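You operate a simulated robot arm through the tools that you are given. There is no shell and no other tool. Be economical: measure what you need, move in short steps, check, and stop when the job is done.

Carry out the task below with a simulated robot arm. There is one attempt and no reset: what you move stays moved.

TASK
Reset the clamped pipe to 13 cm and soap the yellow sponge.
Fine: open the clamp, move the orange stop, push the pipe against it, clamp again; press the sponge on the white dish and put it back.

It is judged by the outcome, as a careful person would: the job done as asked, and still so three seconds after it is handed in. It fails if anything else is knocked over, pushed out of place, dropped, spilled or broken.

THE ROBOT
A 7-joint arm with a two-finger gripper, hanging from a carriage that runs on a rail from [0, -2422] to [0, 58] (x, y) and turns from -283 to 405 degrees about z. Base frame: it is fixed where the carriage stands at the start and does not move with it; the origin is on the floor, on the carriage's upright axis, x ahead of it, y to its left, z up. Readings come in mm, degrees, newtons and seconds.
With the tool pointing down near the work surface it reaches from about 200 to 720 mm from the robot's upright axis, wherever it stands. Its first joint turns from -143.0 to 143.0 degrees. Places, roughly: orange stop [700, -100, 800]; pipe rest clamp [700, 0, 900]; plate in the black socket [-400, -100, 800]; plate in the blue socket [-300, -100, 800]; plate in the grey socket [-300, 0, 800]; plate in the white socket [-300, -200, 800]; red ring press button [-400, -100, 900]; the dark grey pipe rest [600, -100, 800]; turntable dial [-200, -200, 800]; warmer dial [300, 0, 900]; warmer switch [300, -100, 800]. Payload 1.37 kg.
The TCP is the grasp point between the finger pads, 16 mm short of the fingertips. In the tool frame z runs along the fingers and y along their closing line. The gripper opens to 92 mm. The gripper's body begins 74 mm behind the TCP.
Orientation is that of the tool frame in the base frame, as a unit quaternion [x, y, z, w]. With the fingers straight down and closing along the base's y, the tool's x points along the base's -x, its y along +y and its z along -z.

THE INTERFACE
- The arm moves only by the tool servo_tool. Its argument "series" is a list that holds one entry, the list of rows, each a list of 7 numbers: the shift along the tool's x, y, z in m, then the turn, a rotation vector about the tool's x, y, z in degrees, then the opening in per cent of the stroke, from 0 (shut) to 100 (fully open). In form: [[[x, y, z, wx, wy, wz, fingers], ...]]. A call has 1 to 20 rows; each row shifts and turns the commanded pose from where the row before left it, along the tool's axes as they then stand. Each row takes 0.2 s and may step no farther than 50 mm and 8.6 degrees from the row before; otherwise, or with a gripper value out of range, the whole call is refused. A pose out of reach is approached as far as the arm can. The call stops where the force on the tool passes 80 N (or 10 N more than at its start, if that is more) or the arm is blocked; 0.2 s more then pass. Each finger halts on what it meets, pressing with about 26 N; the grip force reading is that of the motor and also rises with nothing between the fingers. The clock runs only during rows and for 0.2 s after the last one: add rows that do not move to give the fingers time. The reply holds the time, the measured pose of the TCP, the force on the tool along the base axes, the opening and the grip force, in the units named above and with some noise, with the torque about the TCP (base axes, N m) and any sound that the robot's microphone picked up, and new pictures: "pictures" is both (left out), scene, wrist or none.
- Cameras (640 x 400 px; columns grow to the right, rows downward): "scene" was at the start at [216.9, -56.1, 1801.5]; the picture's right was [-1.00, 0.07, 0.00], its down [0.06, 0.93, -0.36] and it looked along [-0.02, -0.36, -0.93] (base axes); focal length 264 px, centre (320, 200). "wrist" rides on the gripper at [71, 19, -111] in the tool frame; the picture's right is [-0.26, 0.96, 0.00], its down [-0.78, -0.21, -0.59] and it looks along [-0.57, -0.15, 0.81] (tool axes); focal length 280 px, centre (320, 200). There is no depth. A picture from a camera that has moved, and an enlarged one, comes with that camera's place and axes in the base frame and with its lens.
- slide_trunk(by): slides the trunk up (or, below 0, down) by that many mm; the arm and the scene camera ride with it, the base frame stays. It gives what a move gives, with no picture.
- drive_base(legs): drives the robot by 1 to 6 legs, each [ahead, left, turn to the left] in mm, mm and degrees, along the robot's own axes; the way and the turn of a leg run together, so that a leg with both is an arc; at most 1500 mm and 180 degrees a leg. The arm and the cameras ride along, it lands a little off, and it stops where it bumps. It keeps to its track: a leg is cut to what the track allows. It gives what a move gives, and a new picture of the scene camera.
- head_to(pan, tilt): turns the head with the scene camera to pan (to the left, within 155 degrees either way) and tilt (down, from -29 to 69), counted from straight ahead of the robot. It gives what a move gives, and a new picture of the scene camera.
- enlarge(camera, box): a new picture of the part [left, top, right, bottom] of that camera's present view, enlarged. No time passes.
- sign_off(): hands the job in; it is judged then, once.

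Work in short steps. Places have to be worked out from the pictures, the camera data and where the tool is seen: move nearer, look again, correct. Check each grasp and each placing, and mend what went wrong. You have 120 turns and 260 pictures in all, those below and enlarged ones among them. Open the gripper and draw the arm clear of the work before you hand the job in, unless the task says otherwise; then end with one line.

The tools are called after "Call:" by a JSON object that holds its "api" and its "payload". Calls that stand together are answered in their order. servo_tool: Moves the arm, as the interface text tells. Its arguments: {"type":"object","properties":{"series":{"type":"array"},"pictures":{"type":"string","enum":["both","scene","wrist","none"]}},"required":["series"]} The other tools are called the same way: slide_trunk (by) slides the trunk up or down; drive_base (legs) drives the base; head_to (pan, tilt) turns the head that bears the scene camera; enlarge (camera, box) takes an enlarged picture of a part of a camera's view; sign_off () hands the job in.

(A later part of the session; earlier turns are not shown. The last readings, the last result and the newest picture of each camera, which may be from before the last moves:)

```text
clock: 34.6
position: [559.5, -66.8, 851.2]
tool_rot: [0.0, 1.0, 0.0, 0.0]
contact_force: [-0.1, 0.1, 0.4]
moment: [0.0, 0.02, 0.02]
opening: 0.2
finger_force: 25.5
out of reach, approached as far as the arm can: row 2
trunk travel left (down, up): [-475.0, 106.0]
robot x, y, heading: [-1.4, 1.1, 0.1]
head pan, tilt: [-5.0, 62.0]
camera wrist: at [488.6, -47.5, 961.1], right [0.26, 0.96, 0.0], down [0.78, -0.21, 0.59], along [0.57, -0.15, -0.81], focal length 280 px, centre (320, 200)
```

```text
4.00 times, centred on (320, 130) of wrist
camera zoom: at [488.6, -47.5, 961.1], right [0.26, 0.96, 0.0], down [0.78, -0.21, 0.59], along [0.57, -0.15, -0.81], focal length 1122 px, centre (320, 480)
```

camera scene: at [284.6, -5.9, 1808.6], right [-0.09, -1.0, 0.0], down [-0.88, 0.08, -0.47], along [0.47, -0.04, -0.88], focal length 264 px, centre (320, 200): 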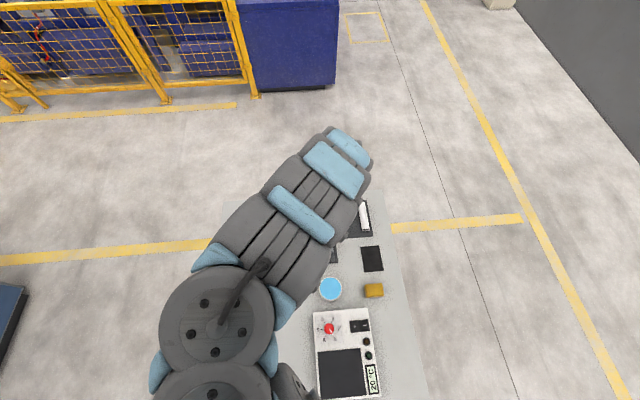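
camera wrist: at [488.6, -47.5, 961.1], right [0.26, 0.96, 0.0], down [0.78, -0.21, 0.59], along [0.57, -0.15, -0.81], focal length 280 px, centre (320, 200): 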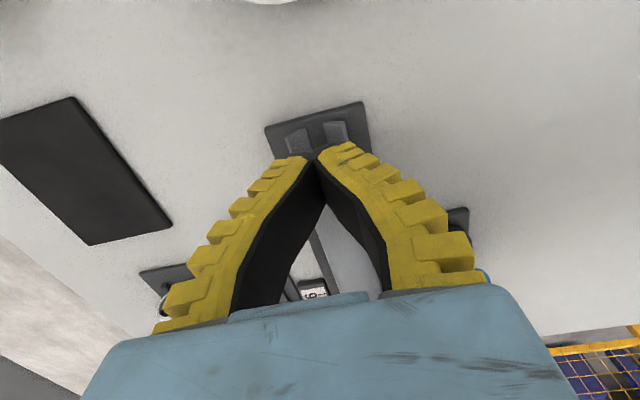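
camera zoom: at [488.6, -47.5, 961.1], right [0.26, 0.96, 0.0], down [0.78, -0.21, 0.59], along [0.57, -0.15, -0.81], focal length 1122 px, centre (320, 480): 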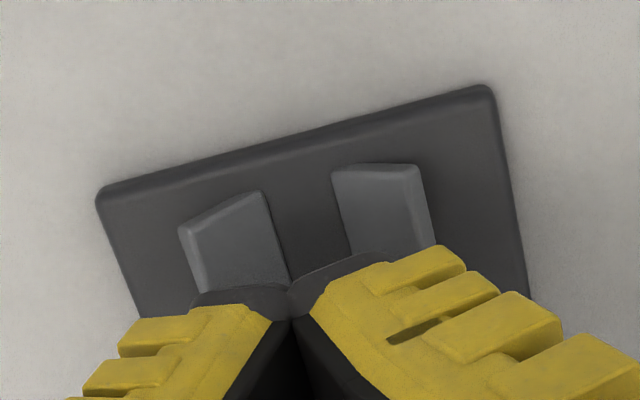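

Now lower, so I can go further back; I step back 12 mm and descend toward z≈838.

Call:
{"api": "servo_tool", "payload": {"series": [[[0.008, 0, 0, 0, 0, 0, 0], [0.006, 0, 0, 0, 0, 0, 0], [0, 0, 0.007, 0, 0, 0, 0], [0, 0, 0.006, 0, 0, 0, 0], [0, 0, 0, 0, 0, 0, 0]]], "pictures": "wrist"}}

Call:
{"api": "enlarge", "payload": {"camera": "wrist", "box": [240, 80, 400, 180]}}

```text
clock: 35.9
position: [546.2, -67.7, 838.2]
tool_rot: [0.0, 1.0, 0.0, 0.0]
contact_force: [-0.2, -0.2, 0.5]
moment: [0.02, 0.04, 0.01]
opening: 0.0
finger_force: 26.1
trunk travel left (down, up): [-475.0, 106.0]
robot x, y, heading: [0.6, -0.0, -0.2]
head pan, tilt: [-5.0, 62.0]
camera wrist: at [475.0, -47.2, 948.2], right [0.26, 0.96, 0.0], down [0.78, -0.21, 0.59], along [0.57, -0.15, -0.81], focal length 280 px, centre (320, 200)
```

wrist: 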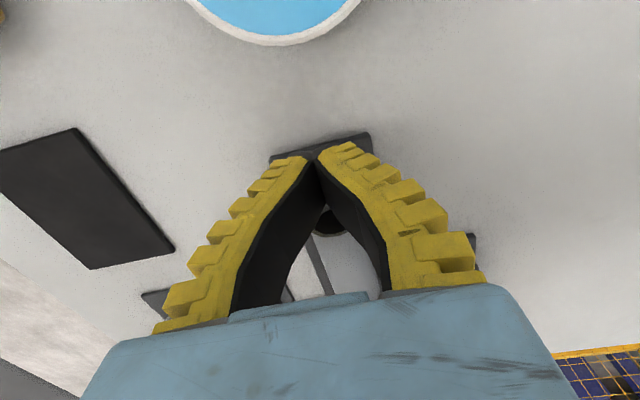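

```text
4.00 times, centred on (320, 130) of wrist
camera zoom: at [475.0, -47.2, 948.2], right [0.26, 0.96, 0.0], down [0.78, -0.21, 0.59], along [0.57, -0.15, -0.81], focal length 1122 px, centre (320, 480)
```

zoom: 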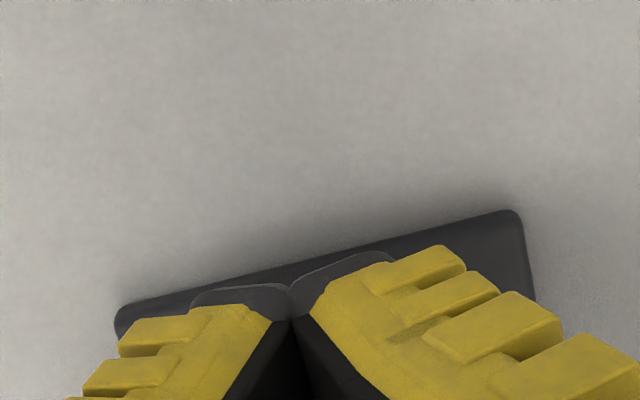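

Through the fingers I see the pipe bore, about z≈823, so the tips are at mid height. I push slowly in +x and watch for first contact.

Call:
{"api": "servo_tool", "payload": {"series": [[[-0.005, -0.001, 0, 0, 0, 0, 0], [-0.005, 0, 0, 0, 0, 0, 0], [-0.004, 0, 0, 0, 0, 0, 0], [-0.003, 0, 0, 0, 0, 0, 0], [-0.003, 0, 0, 0, 0, 0, 0]]], "pictures": "wrist"}}

```text
clock: 37.0
position: [565.2, -68.0, 838.5]
tool_rot: [0.001, 1.0, -0.001, -0.001]
contact_force: [0.2, -0.4, -0.1]
moment: [0.03, -0.02, 0.01]
opening: 0.0
finger_force: 26.1
trunk travel left (down, up): [-475.0, 106.0]
robot x, y, heading: [1.0, -2.3, -0.1]
head pan, tilt: [-5.0, 62.0]
camera wrist: at [495.1, -48.5, 948.3], right [0.26, 0.96, 0.0], down [0.78, -0.21, 0.59], along [0.57, -0.16, -0.81], focal length 280 px, centre (320, 200)
```

wrist: 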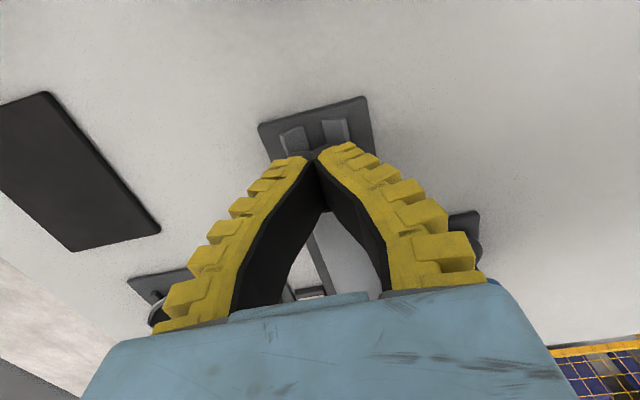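

Call:
{"api": "enlarge", "payload": {"camera": "wrist", "box": [260, 190, 420, 290]}}

Call:
{"api": "servo_tool", "payload": {"series": [[[-0.003, 0, 0, 0, 0, 0, 0], [-0.003, 0, 0, 0, 0, 0, 0], [-0.002, 0, 0, 0, 0, 0, 0]]], "pictures": "wrist"}}

Call:
{"api": "enlarge", "payload": {"camera": "wrist", "box": [260, 190, 420, 290]}}

```text
4.00 times, centred on (340, 240) of wrist
camera zoom: at [495.1, -48.5, 948.3], right [0.26, 0.96, 0.0], down [0.78, -0.21, 0.59], along [0.57, -0.16, -0.81], focal length 1122 px, centre (240, 40)
```

zoom: 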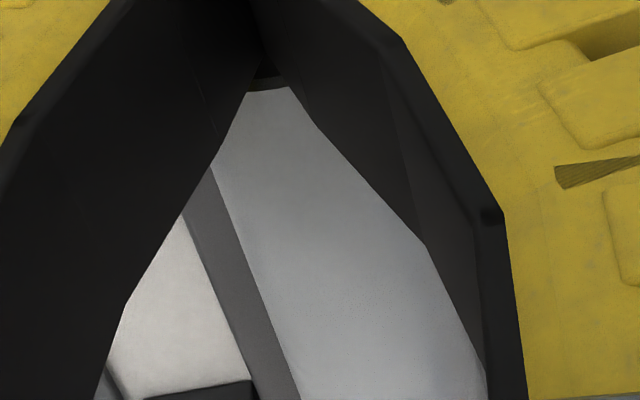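

```text
clock: 37.9
position: [574.1, -69.7, 838.9]
tool_rot: [0.001, 1.0, 0.0, 0.0]
contact_force: [0.8, 0.4, -0.7]
moment: [-0.02, 0.02, 0.0]
opening: 0.0
finger_force: 26.0
trunk travel left (down, up): [-475.0, 106.0]
robot x, y, heading: [0.5, 1.1, -0.2]
head pan, tilt: [-5.0, 62.0]
camera wrist: at [503.5, -48.4, 948.1], right [0.26, 0.96, 0.0], down [0.78, -0.21, 0.59], along [0.57, -0.16, -0.81], focal length 280 px, centre (320, 200)
```

wrist: 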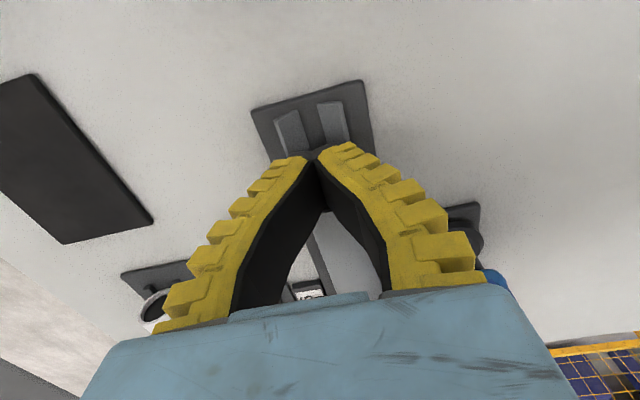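

```text
4.00 times, centred on (340, 240) of wrist
camera zoom: at [503.5, -48.4, 948.1], right [0.26, 0.96, 0.0], down [0.78, -0.21, 0.59], along [0.57, -0.16, -0.81], focal length 1122 px, centre (240, 40)
```

zoom: 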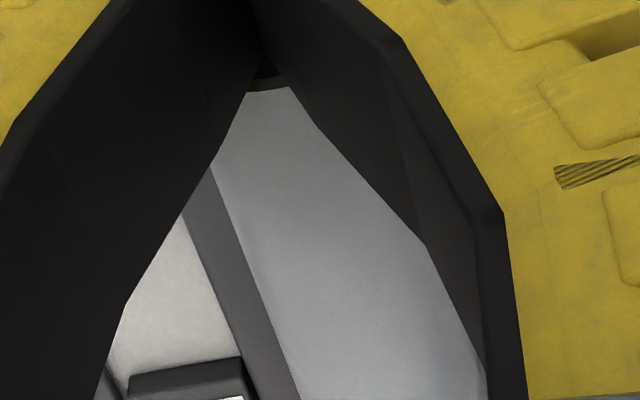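

The pipe moves with the fingers (its rim keeps the same place in view). I push 24 mm more, then creep.

Call:
{"api": "servo_tool", "payload": {"series": [[[-0.005, 0, 0, 0, 0, 0, 0], [-0.005, 0, 0, 0, 0, 0, 0], [-0.005, 0, 0, 0, 0, 0, 0], [-0.005, 0, 0, 0, 0, 0, 0], [-0.003, 0, 0, 0, 0, 0, 0], [0, 0, 0, 0, 0, 0, 0]]], "pictures": "both"}}

```text
clock: 39.2
position: [596.9, -68.0, 838.4]
tool_rot: [0.001, 1.0, 0.001, 0.001]
contact_force: [-0.6, -0.4, 1.1]
moment: [0.04, -0.03, -0.03]
opening: 0.1
finger_force: 26.3
trunk travel left (down, up): [-475.0, 106.0]
robot x, y, heading: [1.0, 2.9, -0.3]
head pan, tilt: [-5.0, 62.0]
camera scene: at [284.6, -5.9, 1808.6], right [-0.09, -1.0, 0.0], down [-0.88, 0.08, -0.47], along [0.47, -0.04, -0.88], focal length 264 px, centre (320, 200)
camera wrist: at [526.4, -48.6, 948.0], right [0.26, 0.96, 0.0], down [0.78, -0.21, 0.59], along [0.57, -0.16, -0.81], focal length 280 px, centre (320, 200)
```

scene: 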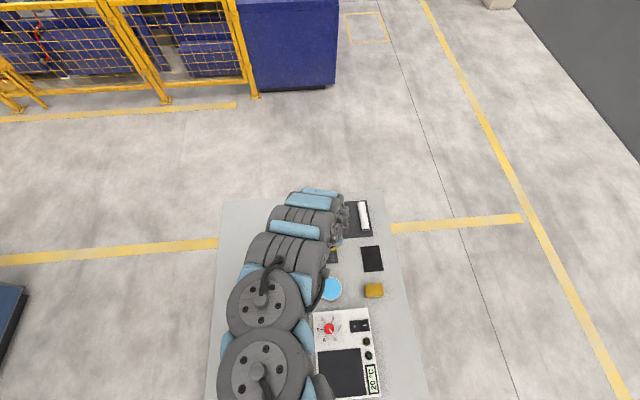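
wrist: 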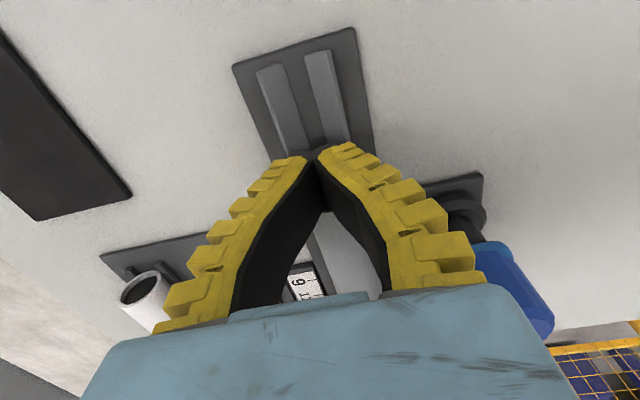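

I creep on 4 mm in 1 mm rows and read the force.

Call:
{"api": "servo_tool", "payload": {"series": [[[-0.001, 0, 0, 0, 0, 0, 0], [-0.001, 0, 0, 0, 0, 0, 0], [-0.001, 0, 0, 0, 0, 0, 0], [-0.001, 0, 0, 0, 0, 0, 0]]], "pictures": "none"}}

```text
clock: 40.2
position: [600.2, -67.8, 838.5]
tool_rot: [0.002, 1.0, 0.001, 0.0]
contact_force: [-0.1, 0.5, 0.0]
moment: [-0.03, 0.01, 0.0]
opening: 0.0
finger_force: 25.9
trunk travel left (down, up): [-475.0, 106.0]
robot x, y, heading: [-5.1, 1.0, -0.0]
head pan, tilt: [-5.0, 62.0]
```

No clear stop force; I back off, rise, and go round to view the stop pointer and the pipe gap from the -y side.

Call:
{"api": "servo_tool", "payload": {"series": [[[0.006, 0, 0, 0, 0, 0, 0], [0, 0, -0.036, 0, 0, 0, 0], [0, 0, -0.036, 0, 0, 0, 0], [-0.03, -0.031, 0, 0, 0, 0, 30], [-0.04, -0.025, 0, 0, 0, 0, 60], [-0.036, -0.038, 0, 0, 0, 0, 100], [0, 0, 0, 0, 0, -8.2, 100], [0, 0, 0, 0, 0, -8.2, 100], [0, 0, 0, 0, 0, -8.2, 100], [0, 0, 0, 0, 0, -8.2, 100], [0, 0, 0, 0, 0, -8.2, 100], [0, 0, 0, 0, 0, -8.2, 100], [0, 0, 0, 0, 0, -8.2, 100], [0, 0, 0, 0, 0, -8.2, 100], [0, 0, 0, 0, 0, -8.2, 100], [0, 0, 0, 0, 0, -8.2, 100], [0, 0, 0, 0, 0, -8, 100], [0, 0, 0, 0, 0, 0, 100]]], "pictures": "wrist"}}

Call:
{"api": "enlarge", "payload": {"camera": "wrist", "box": [240, 140, 400, 240]}}

```text
refused: row 6 steps farther than a row can; nothing moved
```

```text
4.00 times, centred on (320, 190) of wrist
camera zoom: at [530.3, -48.0, 948.0], right [0.26, 0.96, 0.0], down [0.78, -0.21, 0.59], along [0.57, -0.15, -0.81], focal length 1122 px, centre (320, 240)
```

zoom: 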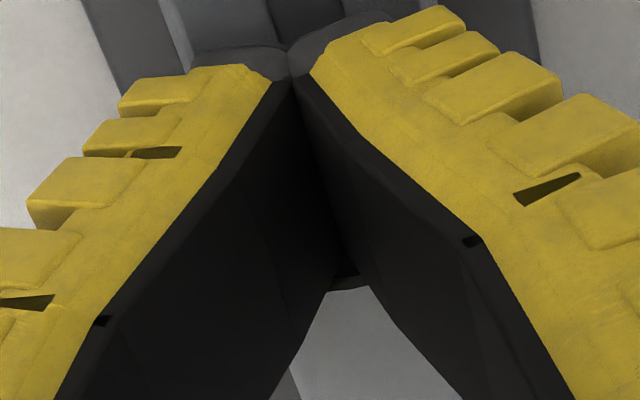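

Same move with a shorter sixth row.

Call:
{"api": "servo_tool", "payload": {"series": [[[0.006, 0, 0, 0, 0, 0, 0], [0, 0, -0.036, 0, 0, 0, 0], [0, 0, -0.036, 0, 0, 0, 0], [-0.035, -0.031, 0, 0, 0, 0, 30], [-0.035, -0.031, 0, 0, 0, 0, 60], [-0.036, -0.031, 0, 0, 0, 0, 100], [0, 0, 0, 0, 0, -8.2, 100], [0, 0, 0, 0, 0, -8.2, 100], [0, 0, 0, 0, 0, -8.2, 100], [0, 0, 0, 0, 0, -8.2, 100], [0, 0, 0, 0, 0, -8.2, 100], [0, 0, 0, 0, 0, -8.2, 100], [0, 0, 0, 0, 0, -8.2, 100], [0, 0, 0, 0, 0, -8.2, 100], [0, 0, 0, 0, 0, -8.2, 100], [0, 0, 0, 0, 0, -8.2, 100], [0, 0, 0, 0, 0, -8, 100], [0, 0, 0, 0, 0, 0, 100]]], "pictures": "wrist"}}

Call:
{"api": "enlarge", "payload": {"camera": "wrist", "box": [240, 140, 400, 240]}}

```text
clock: 44.0
position: [700.5, -160.5, 910.8]
tool_rot: [-0.707, 0.708, 0.0, -0.001]
contact_force: [-0.2, 0.6, -0.2]
moment: [0.03, 0.01, 0.02]
opening: 92.1
finger_force: 0.1
trunk travel left (down, up): [-475.0, 106.0]
robot x, y, heading: [-0.5, 1.8, -0.1]
head pan, tilt: [-5.0, 62.0]
camera wrist: at [681.8, -232.0, 1019.7], right [-0.96, 0.26, 0.0], down [0.21, 0.78, 0.59], along [0.15, 0.57, -0.81], focal length 280 px, centre (320, 200)
```

wrist: 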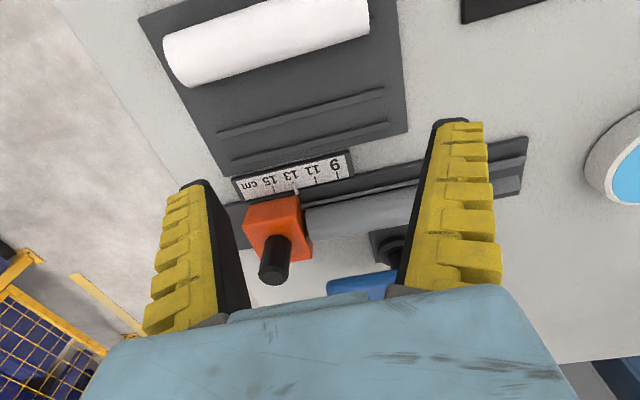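

```text
4.00 times, centred on (320, 190) of wrist
camera zoom: at [681.8, -232.0, 1019.7], right [-0.96, 0.26, 0.0], down [0.21, 0.78, 0.59], along [0.15, 0.57, -0.81], focal length 1122 px, centre (320, 240)
```

zoom: 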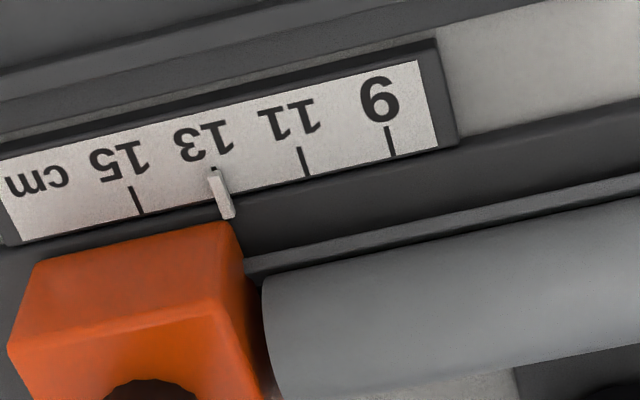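

The pointer sits right at the 13 tick. I zoom in further on the pointer and the pipe/stop gap.

Call:
{"api": "enlarge", "payload": {"camera": "wrist", "box": [270, 165, 334, 205]}}

Call:
{"api": "enlarge", "payload": {"camera": "wrist", "box": [270, 195, 334, 235]}}

```text
10.00 times, centred on (302, 185) of wrist
camera zoom: at [681.8, -232.0, 1019.7], right [-0.96, 0.26, 0.0], down [0.21, 0.78, 0.59], along [0.15, 0.57, -0.81], focal length 2804 px, centre (500, 350)
```

zoom: 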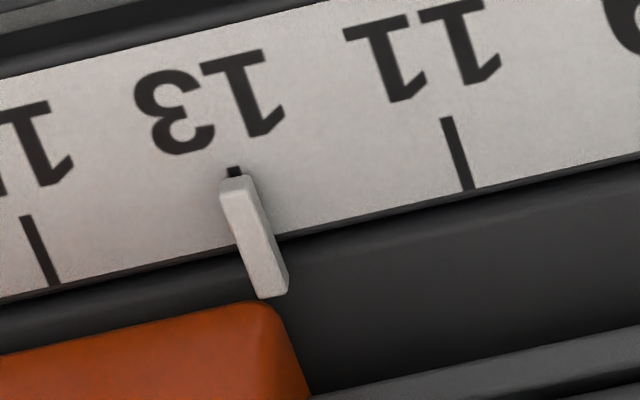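

```text
10.00 times, centred on (302, 215) of wrist
camera zoom: at [681.8, -232.0, 1019.7], right [-0.96, 0.26, 0.0], down [0.21, 0.78, 0.59], along [0.15, 0.57, -0.81], focal length 2804 px, centre (500, 50)
```

zoom: 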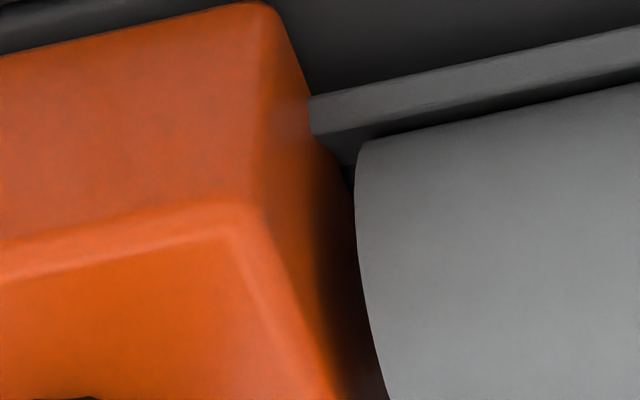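

The pointer reads 13 precisely; a small gap of a few mm to the pipe seems left. I go back behind the pipe.

Call:
{"api": "servo_tool", "payload": {"series": [[[0, 0, 0, 0, 0, 8.2, 60], [0, 0, 0, 0, 0, 8.2, 30], [0, 0, 0, 0, 0, 8.2, 0], [0, 0, 0, 0, 0, 8.2, 0], [0, 0, 0, 0, 0, 8.2, 0], [0, 0, 0, 0, 0, 8.2, 0], [0, 0, 0, 0, 0, 8.2, 0], [0, 0, 0, 0, 0, 8.2, 0], [0, 0, 0, 0, 0, 8.2, 0], [0, 0, 0, 0, 0, 8.2, 0], [0, 0, 0, 0, 0, 8, 0], [0.037, 0.031, 0, 0, 0, 0, 0], [0.037, 0.031, 0, 0, 0, 0, 0], [0.037, 0.03, 0, 0, 0, 0, 0], [0, 0, 0, 0, 0, 0, 0]]], "pictures": "none"}}

```text
clock: 47.2
position: [587.3, -69.3, 909.8]
tool_rot: [0.002, 1.0, 0.0, -0.002]
contact_force: [-0.9, -0.5, -0.9]
moment: [0.01, -0.06, -0.03]
opening: 0.1
finger_force: 25.7
trunk travel left (down, up): [-475.0, 106.0]
robot x, y, heading: [-0.5, 2.9, 0.1]
head pan, tilt: [-5.0, 62.0]
```

I descend behind the pipe and approach to TCP x≈600, where contact was left.

Call:
{"api": "servo_tool", "payload": {"series": [[[0, 0, 0.036, 0, 0, 0, 0], [0, 0, 0.036, 0, 0, 0, 0], [-0.005, 0, 0, 0, 0, 0, 0], [-0.005, 0, 0, 0, 0, 0, 0], [-0.003, 0, 0, 0, 0, 0, 0], [0, 0, 0, 0, 0, 0, 0]]], "pictures": "wrist"}}

Call:
{"api": "servo_tool", "payload": {"series": [[[-0.001, 0, 0, 0, 0, 0, 0], [-0.001, 0, 0, 0, 0, 0, 0], [-0.001, 0, 0, 0, 0, 0, 0]]], "pictures": "none"}}

```text
clock: 48.6
position: [602.5, -68.8, 838.4]
tool_rot: [0.001, 1.0, 0.001, 0.0]
contact_force: [-0.7, 0.1, 0.3]
moment: [0.02, -0.02, 0.05]
opening: 0.0
finger_force: 26.0
trunk travel left (down, up): [-475.0, 106.0]
robot x, y, heading: [1.3, 1.2, -0.1]
head pan, tilt: [-5.0, 62.0]
camera wrist: at [532.4, -49.4, 948.0], right [0.26, 0.96, 0.0], down [0.78, -0.21, 0.59], along [0.57, -0.15, -0.81], focal length 280 px, centre (320, 200)
```

wrist: 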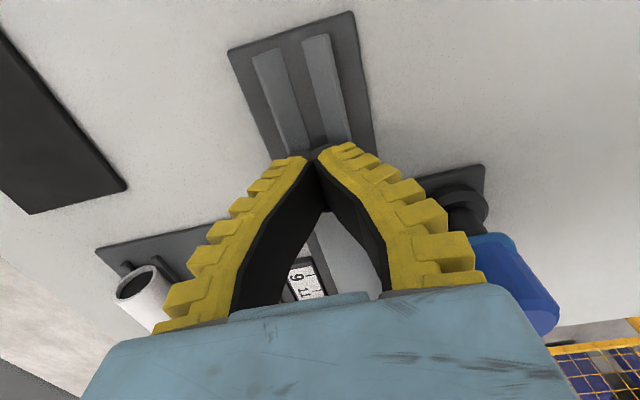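

```text
clock: 49.5
position: [605.7, -70.1, 837.1]
tool_rot: [0.001, 1.0, 0.001, 0.0]
contact_force: [-0.1, -0.1, 0.3]
moment: [0.01, 0.03, 0.0]
opening: 6.0
finger_force: 26.1
trunk travel left (down, up): [-475.0, 106.0]
robot x, y, heading: [-3.0, 2.8, 0.2]
head pan, tilt: [-5.0, 62.0]
```

The finger opening rose to 6 mm, so something resists; I look.

Call:
{"api": "enlarge", "payload": {"camera": "wrist", "box": [240, 120, 400, 220]}}

Call:
{"api": "enlarge", "payload": {"camera": "wrist", "box": [260, 190, 420, 290]}}

```text
4.00 times, centred on (320, 170) of wrist
camera zoom: at [535.0, -49.3, 948.0], right [0.26, 0.96, 0.0], down [0.78, -0.21, 0.59], along [0.57, -0.15, -0.81], focal length 1122 px, centre (320, 320)
```

zoom: 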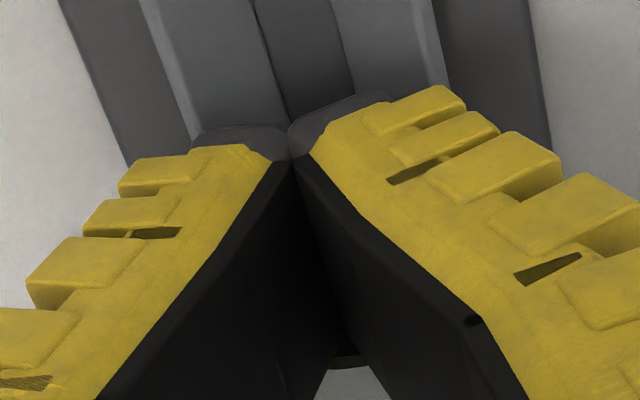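

```text
4.00 times, centred on (340, 240) of wrist
camera zoom: at [535.0, -49.3, 948.0], right [0.26, 0.96, 0.0], down [0.78, -0.21, 0.59], along [0.57, -0.15, -0.81], focal length 1122 px, centre (240, 40)
```

zoom: 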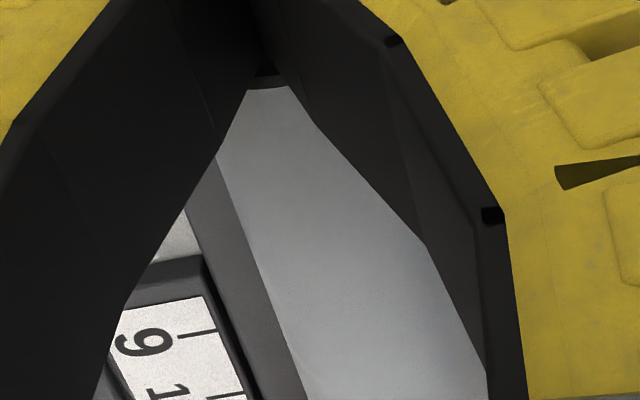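

The fingers are still closed and the rim keeps its place, so the pipe follows. I go back to the -y viewpoint to measure the remaining gap.

Call:
{"api": "servo_tool", "payload": {"series": [[[0.007, 0, 0, 0, 0, 0, 0], [0, 0, -0.036, 0, 0, 0, 0], [0, 0, -0.036, 0, 0, 0, 0], [-0.035, -0.031, 0, 0, 0, 0, 30], [-0.035, -0.031, 0, 0, 0, 0, 60], [-0.036, -0.03, 0, 0, 0, 0, 100], [0, 0, 0, 0, 0, -8.2, 100], [0, 0, 0, 0, 0, -8.2, 100], [0, 0, 0, 0, 0, -8.2, 100], [0, 0, 0, 0, 0, -8.2, 100], [0, 0, 0, 0, 0, -8.2, 100], [0, 0, 0, 0, 0, -8.2, 100], [0, 0, 0, 0, 0, -8.2, 100], [0, 0, 0, 0, 0, -8.2, 100], [0, 0, 0, 0, 0, -8.2, 100], [0, 0, 0, 0, 0, -8.2, 100], [0, 0, 0, 0, 0, -8, 100], [0, 0, 0, 0, 0, 0, 100]]], "pictures": "wrist"}}

Call:
{"api": "enlarge", "payload": {"camera": "wrist", "box": [270, 165, 334, 205]}}

Call:
{"api": "enlarge", "payload": {"camera": "wrist", "box": [270, 195, 334, 235]}}

```text
clock: 53.2
position: [703.4, -162.2, 908.9]
tool_rot: [0.707, -0.707, 0.0, 0.0]
contact_force: [0.5, 0.8, -0.2]
moment: [-0.01, -0.02, 0.02]
opening: 92.0
finger_force: 0.1
trunk travel left (down, up): [-475.0, 106.0]
robot x, y, heading: [-3.7, 0.8, 0.1]
head pan, tilt: [-5.0, 62.0]
camera wrist: at [685.6, -232.1, 1019.6], right [-0.96, 0.26, 0.0], down [0.21, 0.78, 0.59], along [0.15, 0.57, -0.81], focal length 280 px, centre (320, 200)
```

wrist: 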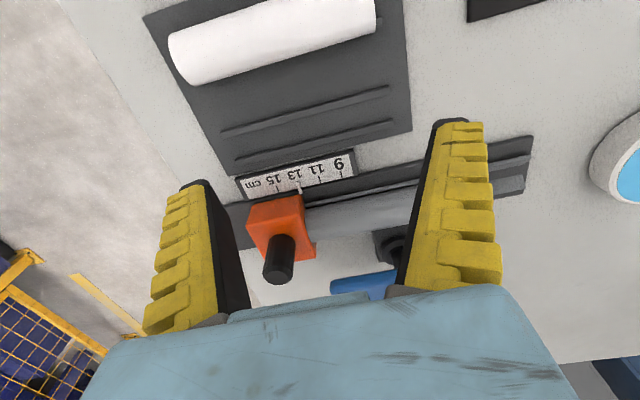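

```text
10.00 times, centred on (302, 185) of wrist
camera zoom: at [685.6, -232.1, 1019.6], right [-0.96, 0.26, 0.0], down [0.21, 0.78, 0.59], along [0.15, 0.57, -0.81], focal length 2804 px, centre (500, 350)
```

zoom: 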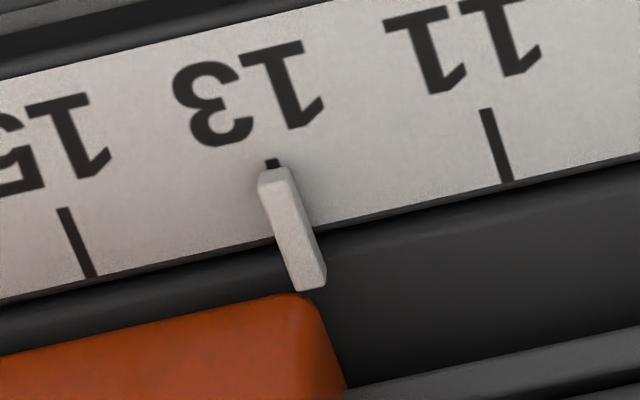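

```text
10.00 times, centred on (302, 215) of wrist
camera zoom: at [685.6, -232.1, 1019.6], right [-0.96, 0.26, 0.0], down [0.21, 0.78, 0.59], along [0.15, 0.57, -0.81], focal length 2804 px, centre (500, 50)
```

zoom: 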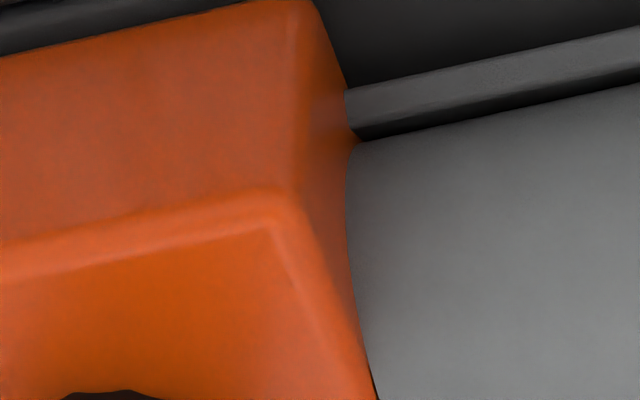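

The pipe now touches the stop and the pointer is still on 13. I rotate back and go above the clamp knob to close it.

Call:
{"api": "servo_tool", "payload": {"series": [[[0, 0, -0.02, 0, 0, 8.2, 100], [0, 0, 0, 0, 0, 8.2, 100], [0, 0, 0, 0, 0, 8.2, 100], [0, 0, 0, 0, 0, 8.2, 100], [0, 0, 0, 0, 0, 8.2, 80], [0, 0, 0, 0, 0, 8.2, 60], [0, 0, 0, 0, 0, 8.2, 60], [0, 0, 0, 0, 0, 8.2, 60], [0, 0, 0, 0, 0, 8.2, 60], [0, 0, 0, 0, 0, 8.2, 60], [0, 0, 0, 0, 0, 8, 60], [0.0105, 0.041, 0, 0, 0, 0, 60], [0.0105, 0.041, 0, 0, 0, 0, 60], [0.0105, 0.041, 0, 0, 0, 0, 60], [0.0105, 0.041, 0, 0, 0, 0, 60], [0, 0, 0, 0, 0, 0, 60]]], "pictures": "wrist"}}

```text
clock: 56.6
position: [661.5, 1.5, 928.9]
tool_rot: [0.002, 1.0, 0.0, 0.001]
contact_force: [-0.3, -0.3, -0.8]
moment: [-0.01, 0.0, -0.03]
opening: 57.9
finger_force: 1.9
trunk travel left (down, up): [-475.0, 106.0]
robot x, y, heading: [0.1, 2.0, -0.2]
head pan, tilt: [-5.0, 62.0]
camera wrist: at [591.5, 21.7, 1039.2], right [0.27, 0.96, 0.0], down [0.78, -0.21, 0.59], along [0.57, -0.16, -0.81], focal length 280 px, centre (320, 200)
```

wrist: 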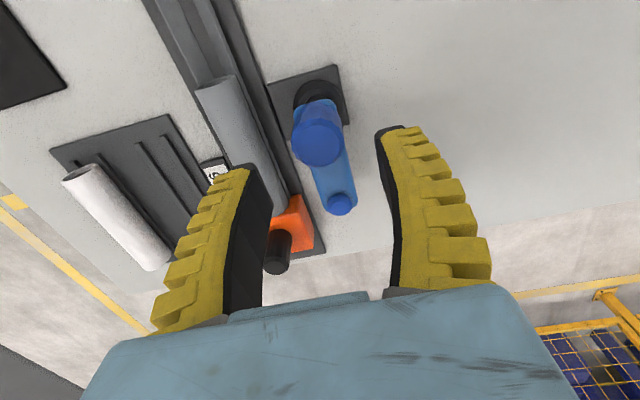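

Knob is centred below. I lower and close on it.

Call:
{"api": "servo_tool", "payload": {"series": [[[0.001, 0, 0.02, 0, 0, 0, 60], [0.001, 0, 0.023, 0, 0, 0, 60], [0, 0, 0, 0, 0, 0, 60], [0, 0, 0, 0, 0, 0, 15], [0, 0, 0, 0, 0, 0, 15], [0, 0, 0, 0, 0, 0, 15], [0, 0, 0, 0, 0, 0, 15]]], "pictures": "wrist"}}

```text
clock: 58.2
position: [661.2, 0.5, 887.7]
tool_rot: [0.001, 1.0, 0.0, 0.0]
contact_force: [-6.4, -4.9, 13.9]
moment: [-0.04, 0.28, -0.01]
opening: 25.1
finger_force: 28.4
trunk travel left (down, up): [-475.0, 106.0]
robot x, y, heading: [1.1, -0.0, 0.1]
head pan, tilt: [-5.0, 62.0]
camera wrist: at [590.8, 20.8, 997.6], right [0.26, 0.96, 0.0], down [0.78, -0.21, 0.59], along [0.57, -0.16, -0.81], focal length 280 px, centre (320, 200)
```

wrist: 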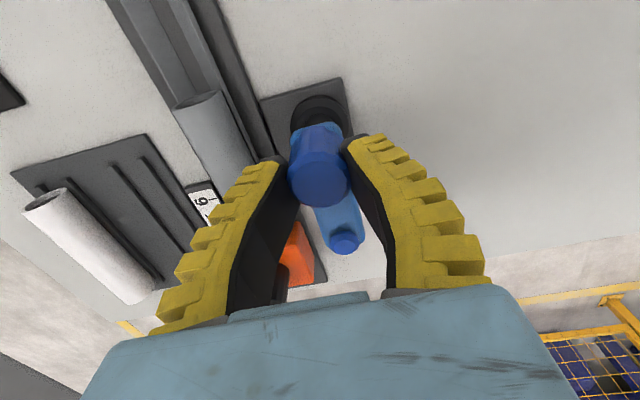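

Gripped. I turn clockwise 88° to bring the arm back over the pipe.

Call:
{"api": "servo_tool", "payload": {"series": [[[0, 0, 0, 0, 0, 8, 12], [0, 0, 0, 0, 0, 8, 12], [0, 0, 0, 0, 0, 8, 12], [0, 0, 0, 0, 0, 8, 12], [0, 0, 0, 0, 0, 8, 12], [0, 0, 0, 0, 0, 8, 12], [0, 0, 0, 0, 0, 8, 12], [0, 0, 0, 0, 0, 8, 12], [0, 0, 0, 0, 0, 8, 12], [0, 0, 0, 0, 0, 0, 12]]], "pictures": "wrist"}}

```text
clock: 60.5
position: [661.1, -0.4, 885.7]
tool_rot: [0.589, 0.808, 0.0, 0.001]
contact_force: [-5.8, -10.3, 12.6]
moment: [-0.02, 0.18, 0.01]
opening: 24.1
finger_force: 28.3
trunk travel left (down, up): [-475.0, 106.0]
robot x, y, heading: [-4.0, 0.4, 0.0]
head pan, tilt: [-5.0, 62.0]
camera wrist: at [657.7, 74.3, 997.0], right [1.0, 0.05, 0.0], down [0.04, -0.81, 0.59], along [0.03, -0.59, -0.81], focal length 280 px, centre (320, 200)
```

wrist: 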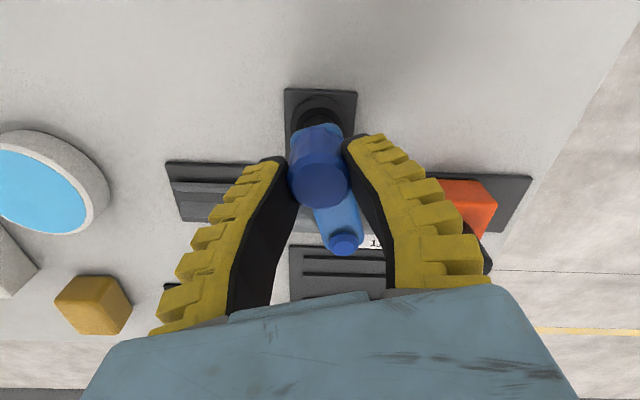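

About 20° remain. I continue with three more 8° rows until it meets its end.

Call:
{"api": "servo_tool", "payload": {"series": [[[0, 0, 0, 0, 0, 8, 10], [0, 0, 0, 0, 0, 8, 10], [0, 0, 0, 0, 0, 6, 10], [0, 0, 0, 0, 0, 0, 10]]], "pictures": "wrist"}}

```text
clock: 61.5
position: [660.2, 1.3, 887.4]
tool_rot: [0.732, 0.681, 0.0, 0.0]
contact_force: [-4.4, -7.6, 3.8]
moment: [-0.19, 0.06, -0.03]
opening: 21.8
finger_force: 28.1
trunk travel left (down, up): [-475.0, 106.0]
robot x, y, heading: [-1.9, -1.5, 0.3]
head pan, tilt: [-5.0, 62.0]
camera wrist: at [685.4, 71.0, 997.0], right [0.94, -0.33, 0.0], down [-0.27, -0.76, 0.59], along [-0.2, -0.56, -0.81], focal length 280 px, centre (320, 200)
```

wrist: 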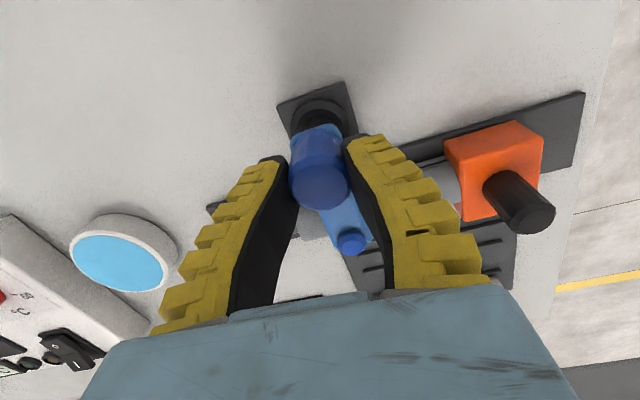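

The arm is back at its first position and begins to slip at its end stop. One more small turn to seat it, then I release and rise.

Call:
{"api": "servo_tool", "payload": {"series": [[[0, 0, 0, 0, 0, 6, 10], [0, 0, 0, 0, 0, 0, 10], [0, 0, 0, 0, 0, 0, 50], [0, 0, 0, 0, 0, 0, 60], [0, 0, -0.02, 0, 0, 0, 60], [0, 0, -0.03, 0, 0, 0, 60], [0, 0, 0, 0, 0, 0, 60]]], "pictures": "wrist"}}

Call:
{"api": "enlarge", "payload": {"camera": "wrist", "box": [240, 80, 480, 230]}}

```text
clock: 63.0
position: [660.8, 0.4, 936.4]
tool_rot: [0.766, 0.642, -0.001, -0.001]
contact_force: [0.5, -0.8, 0.1]
moment: [0.01, -0.01, 0.05]
opening: 58.1
finger_force: 2.0
trunk travel left (down, up): [-475.0, 106.0]
robot x, y, heading: [3.0, -1.4, 0.0]
head pan, tilt: [-5.0, 62.0]
camera wrist: at [692.2, 68.3, 1046.8], right [0.9, -0.43, 0.0], down [-0.35, -0.73, 0.59], along [-0.25, -0.53, -0.81], focal length 280 px, centre (320, 200)
```

wrist: 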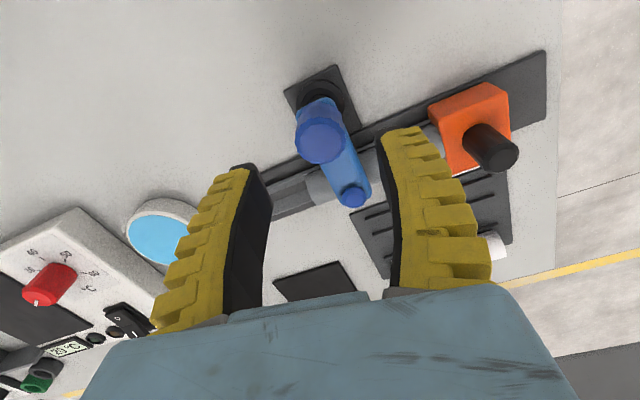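

```text
2.67 times, centred on (360, 155) of wrist
camera zoom: at [692.2, 68.3, 1046.8], right [0.9, -0.43, 0.0], down [-0.35, -0.73, 0.59], along [-0.25, -0.53, -0.81], focal length 748 px, centre (213, 320)
```

zoom: 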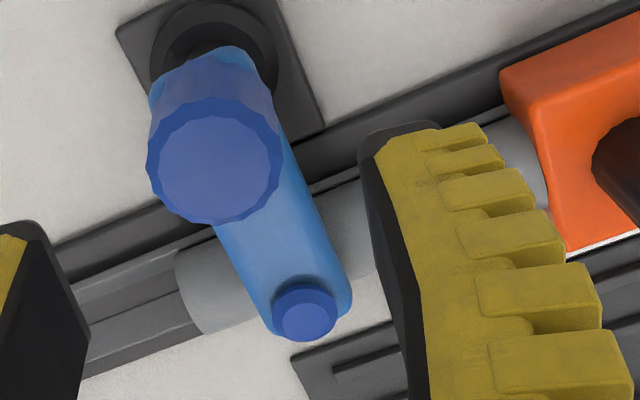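

The clamp lies over the pipe again. I rotate round to the -y viewpoint to verify the pointer and gap after clamping.

Call:
{"api": "servo_tool", "payload": {"series": [[[0, 0, 0, 0, 0, -8.5, 60], [0, 0, 0, 0, 0, -8.5, 60], [0, 0, 0, 0, 0, -8.5, 60], [0, 0, 0, 0, 0, -8.5, 60], [0, 0, 0, 0, 0, -8.5, 60], [0, 0, 0, 0, 0, -8.5, 60], [0, 0, 0, 0, 0, -8.5, 60], [0, 0, 0, 0, 0, -8.5, 60], [0, 0, 0, 0, 0, -8.5, 60], [0, 0, 0, 0, 0, -8.5, 60], [0, 0, 0, 0, 0, -8.5, 60], [0, 0, 0, 0, 0, -6.5, 60], [-0.01, -0.041, 0, 0, 0, 0, 60], [-0.01, -0.041, 0, 0, 0, 0, 60], [-0.01, -0.041, 0, 0, 0, 0, 60], [-0.01, -0.04, 0, 0, 0, 0, 60]]], "pictures": "none"}}

Call:
{"api": "servo_tool", "payload": {"series": [[[0, 0, 0.014, 0, 0, -8.2, 100], [0, 0, 0.014, 0, 0, -8.2, 100], [0, 0, 0, 0, 0, -8.2, 100], [0, 0, 0, 0, 0, -8.2, 100], [0, 0, 0, 0, 0, -8.2, 100], [0, 0, 0, 0, 0, -8.2, 100], [0, 0, 0, 0, 0, -8.2, 100], [0, 0, 0, 0, 0, -8.2, 100], [0, 0, 0, 0, 0, -8.2, 100], [0, 0, 0, 0, 0, -8.2, 100], [0, 0, 0, 0, 0, -8, 100], [0, 0, 0, 0, 0, 0, 100]]], "pictures": "wrist"}}

Call:
{"api": "enlarge", "payload": {"camera": "wrist", "box": [240, 140, 400, 240]}}

```text
clock: 66.5
position: [699.9, -160.1, 937.0]
tool_rot: [0.001, 1.0, 0.001, 0.0]
contact_force: [0.1, 0.8, 0.3]
moment: [-0.06, 0.01, -0.02]
opening: 58.0
finger_force: 1.9
trunk travel left (down, up): [-475.0, 106.0]
robot x, y, heading: [-2.3, -0.7, -0.1]
head pan, tilt: [-5.0, 62.0]
```

```text
clock: 69.0
position: [700.2, -161.4, 908.8]
tool_rot: [-0.706, 0.708, 0.0, 0.0]
contact_force: [0.2, 0.0, -0.3]
moment: [-0.01, -0.01, 0.03]
opening: 91.8
finger_force: 0.1
trunk travel left (down, up): [-475.0, 106.0]
robot x, y, heading: [-0.9, 5.3, 0.0]
head pan, tilt: [-5.0, 62.0]
camera wrist: at [681.5, -231.4, 1018.9], right [-0.96, 0.26, 0.0], down [0.21, 0.78, 0.59], along [0.15, 0.57, -0.81], focal length 280 px, centre (320, 200)
```

wrist: 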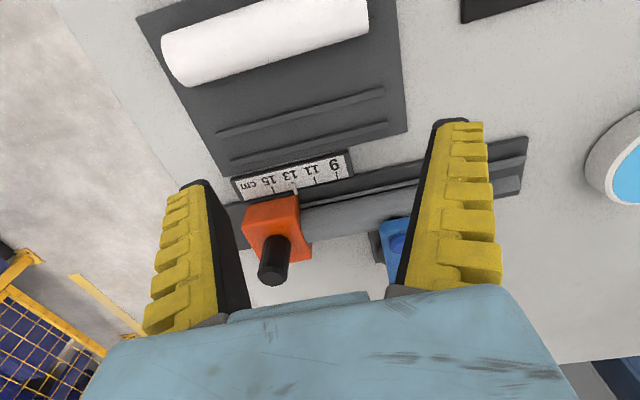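

```text
4.00 times, centred on (320, 190) of wrist
camera zoom: at [681.5, -231.4, 1018.9], right [-0.96, 0.26, 0.0], down [0.21, 0.78, 0.59], along [0.15, 0.57, -0.81], focal length 1122 px, centre (320, 240)
```

zoom: 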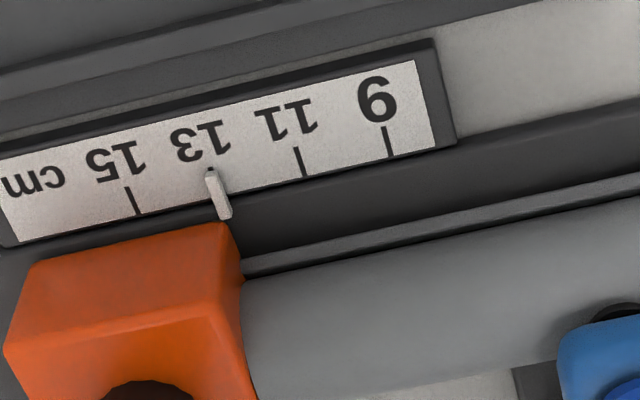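

The pipe is clamped against the stop with the pointer on 13. Now the sponge: I raise the trunk to gain inward reach.

Call:
{"api": "slide_trunk", "payload": {"by": 105}}

Call:
{"api": "servo_tool", "payload": {"series": [[[0.01, 0.04, 0.02, 0, 0, 0, 100], [0.01, 0.04, 0.02, 0, 0, 0, 100], [0.01, 0.04, 0.02, 0, 0, 0, 100], [0.01, 0.04, 0.02, 0, 0, 0, 100], [0, 0, 0, 0, 0, 0, 100]]], "pictures": "both"}}

```text
clock: 70.4
position: [700.8, -161.7, 1013.2]
tool_rot: [-0.706, 0.708, 0.0, 0.001]
contact_force: [0.4, -0.5, 0.1]
moment: [0.02, 0.02, 0.02]
opening: 92.1
finger_force: 0.1
trunk travel left (down, up): [-580.0, 1.0]
robot x, y, heading: [0.6, 0.6, -0.1]
head pan, tilt: [-5.0, 62.0]
```

```text
clock: 71.6
position: [539.7, -201.7, 935.3]
tool_rot: [-0.706, 0.708, 0.0, 0.0]
contact_force: [-0.2, -0.1, 0.0]
moment: [0.01, 0.02, 0.0]
opening: 91.7
finger_force: 0.0
trunk travel left (down, up): [-580.0, 1.0]
robot x, y, heading: [1.1, -3.2, -0.2]
head pan, tilt: [-5.0, 62.0]
camera scene: at [284.5, -5.9, 1913.6], right [-0.09, -1.0, 0.0], down [-0.88, 0.08, -0.47], along [0.47, -0.04, -0.88], focal length 264 px, centre (320, 200)
camera wrist: at [521.4, -271.8, 1045.1], right [-0.96, 0.26, 0.0], down [0.21, 0.78, 0.59], along [0.16, 0.57, -0.81], focal length 280 px, centre (320, 200)
```

scene: 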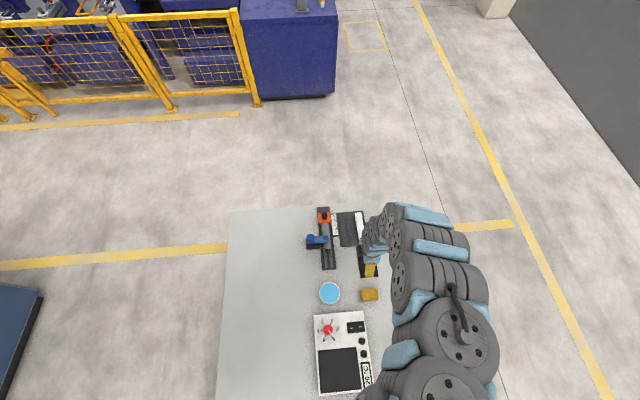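
wrist: 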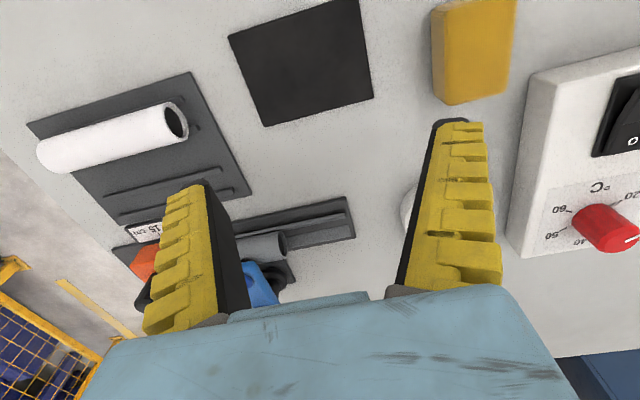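

Good view of sponge and dish. I zoom the scene camera in on them to fix their positions.

Call:
{"api": "enlarge", "payload": {"camera": "scene", "box": [310, 270, 390, 320]}}

Call:
{"api": "enlarge", "payload": {"camera": "wrist", "box": [400, 0, 560, 100]}}

```text
8.00 times, centred on (350, 295) of scene
camera zoom: at [284.5, -5.9, 1913.6], right [-0.09, -1.0, 0.0], down [-0.88, 0.08, -0.47], along [0.47, -0.04, -0.88], focal length 2112 px, centre (80, -560)
```

zoom: 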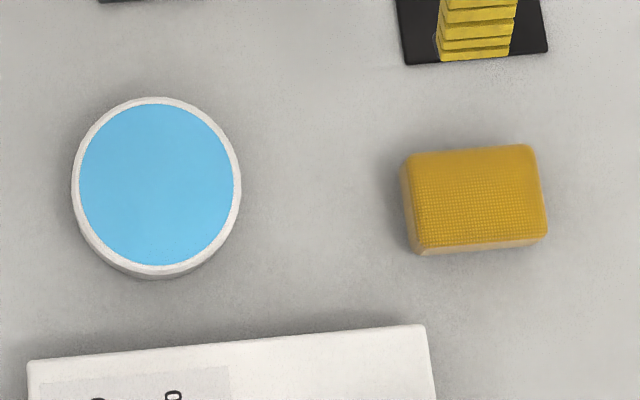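

```text
4.00 times, centred on (480, 50) of wrist
camera zoom: at [521.4, -271.8, 1045.1], right [-0.96, 0.26, 0.0], down [0.21, 0.78, 0.59], along [0.16, 0.57, -0.81], focal length 1122 px, centre (-320, 800)
```

zoom: 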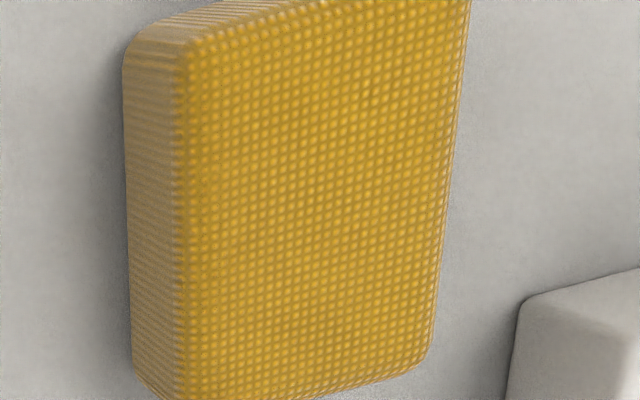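

Sponge centre ≈ (424,-212), about 45 (x) by 68 (y) mm; dish centre ≈ (447,-58), about 79 mm wide. I move above the sponge with the fingers about 70 mm open, to stay clear of the warmer.

Call:
{"api": "servo_tool", "payload": {"series": [[[0.003, 0.04, 0.005, 0, 0, 0, 76], [0.003, 0.04, 0.005, 0, 0, 0, 76], [0.004, 0.036, 0.01, 0, 0, 0, 76], [0, 0, 0.02, 0, 0, 0, 76], [0, 0, 0.015, 0, 0, 0, 76], [0, 0, 0, 0, 0, 0, 76]]], "pictures": "both"}}

```text
clock: 73.0
position: [425.2, -210.4, 879.1]
tool_rot: [-0.706, 0.708, 0.0, 0.001]
contact_force: [0.3, -0.5, -0.4]
moment: [0.0, 0.01, 0.0]
opening: 72.0
finger_force: 1.8
trunk travel left (down, up): [-580.0, 1.0]
robot x, y, heading: [-2.5, 1.6, 0.2]
head pan, tilt: [-5.0, 62.0]
camera scene: at [284.6, -5.9, 1913.6], right [-0.09, -1.0, 0.0], down [-0.88, 0.08, -0.47], along [0.47, -0.04, -0.88], focal length 264 px, centre (320, 200)
camera wrist: at [405.9, -280.9, 988.9], right [-0.96, 0.26, 0.0], down [0.21, 0.78, 0.59], along [0.16, 0.57, -0.81], focal length 280 px, centre (320, 200)
```

scene: 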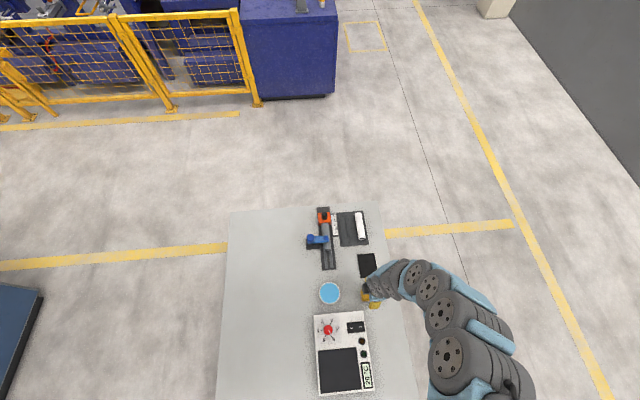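
wrist: 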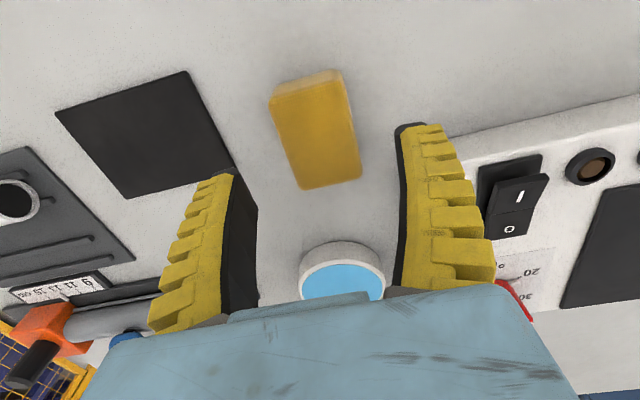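

Triangulated sponge top: (425,-212,824). I descend to z≈822 around it.

Call:
{"api": "servo_tool", "payload": {"series": [[[0.001, 0, 0.025, 0, 0, 0, 76], [0.001, 0, 0.02, 0, 0, 0, 76], [0, 0, 0.012, 0, 0, 0, 76], [0, 0, 0, 0, 0, 0, 76]]], "pictures": "wrist"}}

```text
clock: 74.0
position: [423.5, -212.7, 823.4]
tool_rot: [-0.707, 0.707, 0.001, 0.001]
contact_force: [0.1, 0.3, 1.7]
moment: [-0.02, 0.05, 0.01]
opening: 71.7
finger_force: 1.3
trunk travel left (down, up): [-580.0, 1.0]
robot x, y, heading: [-2.4, -1.1, -0.1]
head pan, tilt: [-5.0, 62.0]
camera wrist: at [405.8, -282.9, 932.4], right [-0.96, 0.26, 0.0], down [0.21, 0.78, 0.59], along [0.16, 0.57, -0.81], focal length 280 px, centre (320, 200)
```

wrist: 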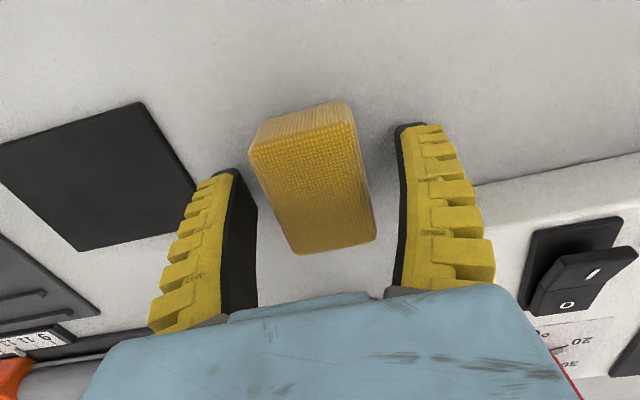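

The sponge is between the fingers. I close on it.

Call:
{"api": "servo_tool", "payload": {"series": [[[0, 0, 0, 0, 0, 0, 60], [0, 0, 0, 0, 0, 0, 45], [0, 0, 0, 0, 0, 0, 35], [0, 0, 0, 0, 0, 0, 35], [0, 0, 0, 0, 0, 0, 35]]], "pictures": "wrist"}}

```text
clock: 75.2
position: [425.3, -214.2, 822.9]
tool_rot: [-0.707, 0.708, 0.0, -0.001]
contact_force: [-2.6, 1.7, 14.8]
moment: [0.02, 0.01, 0.0]
opening: 40.0
finger_force: 26.3
trunk travel left (down, up): [-580.0, 1.0]
robot x, y, heading: [2.2, 0.2, 0.2]
head pan, tilt: [-5.0, 62.0]
camera wrist: at [406.1, -283.3, 932.7], right [-0.96, 0.26, 0.0], down [0.21, 0.78, 0.59], along [0.16, 0.57, -0.81], focal length 280 px, centre (320, 200)
```

wrist: 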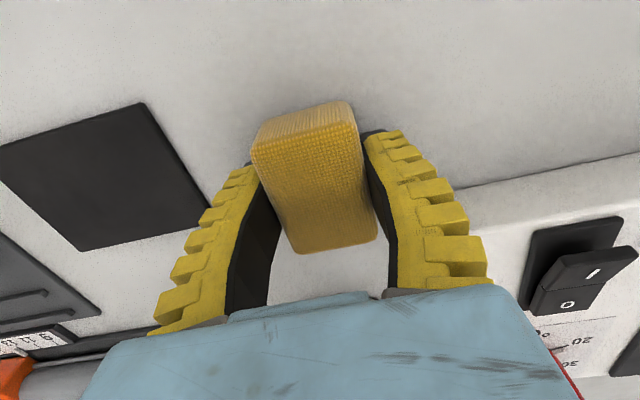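

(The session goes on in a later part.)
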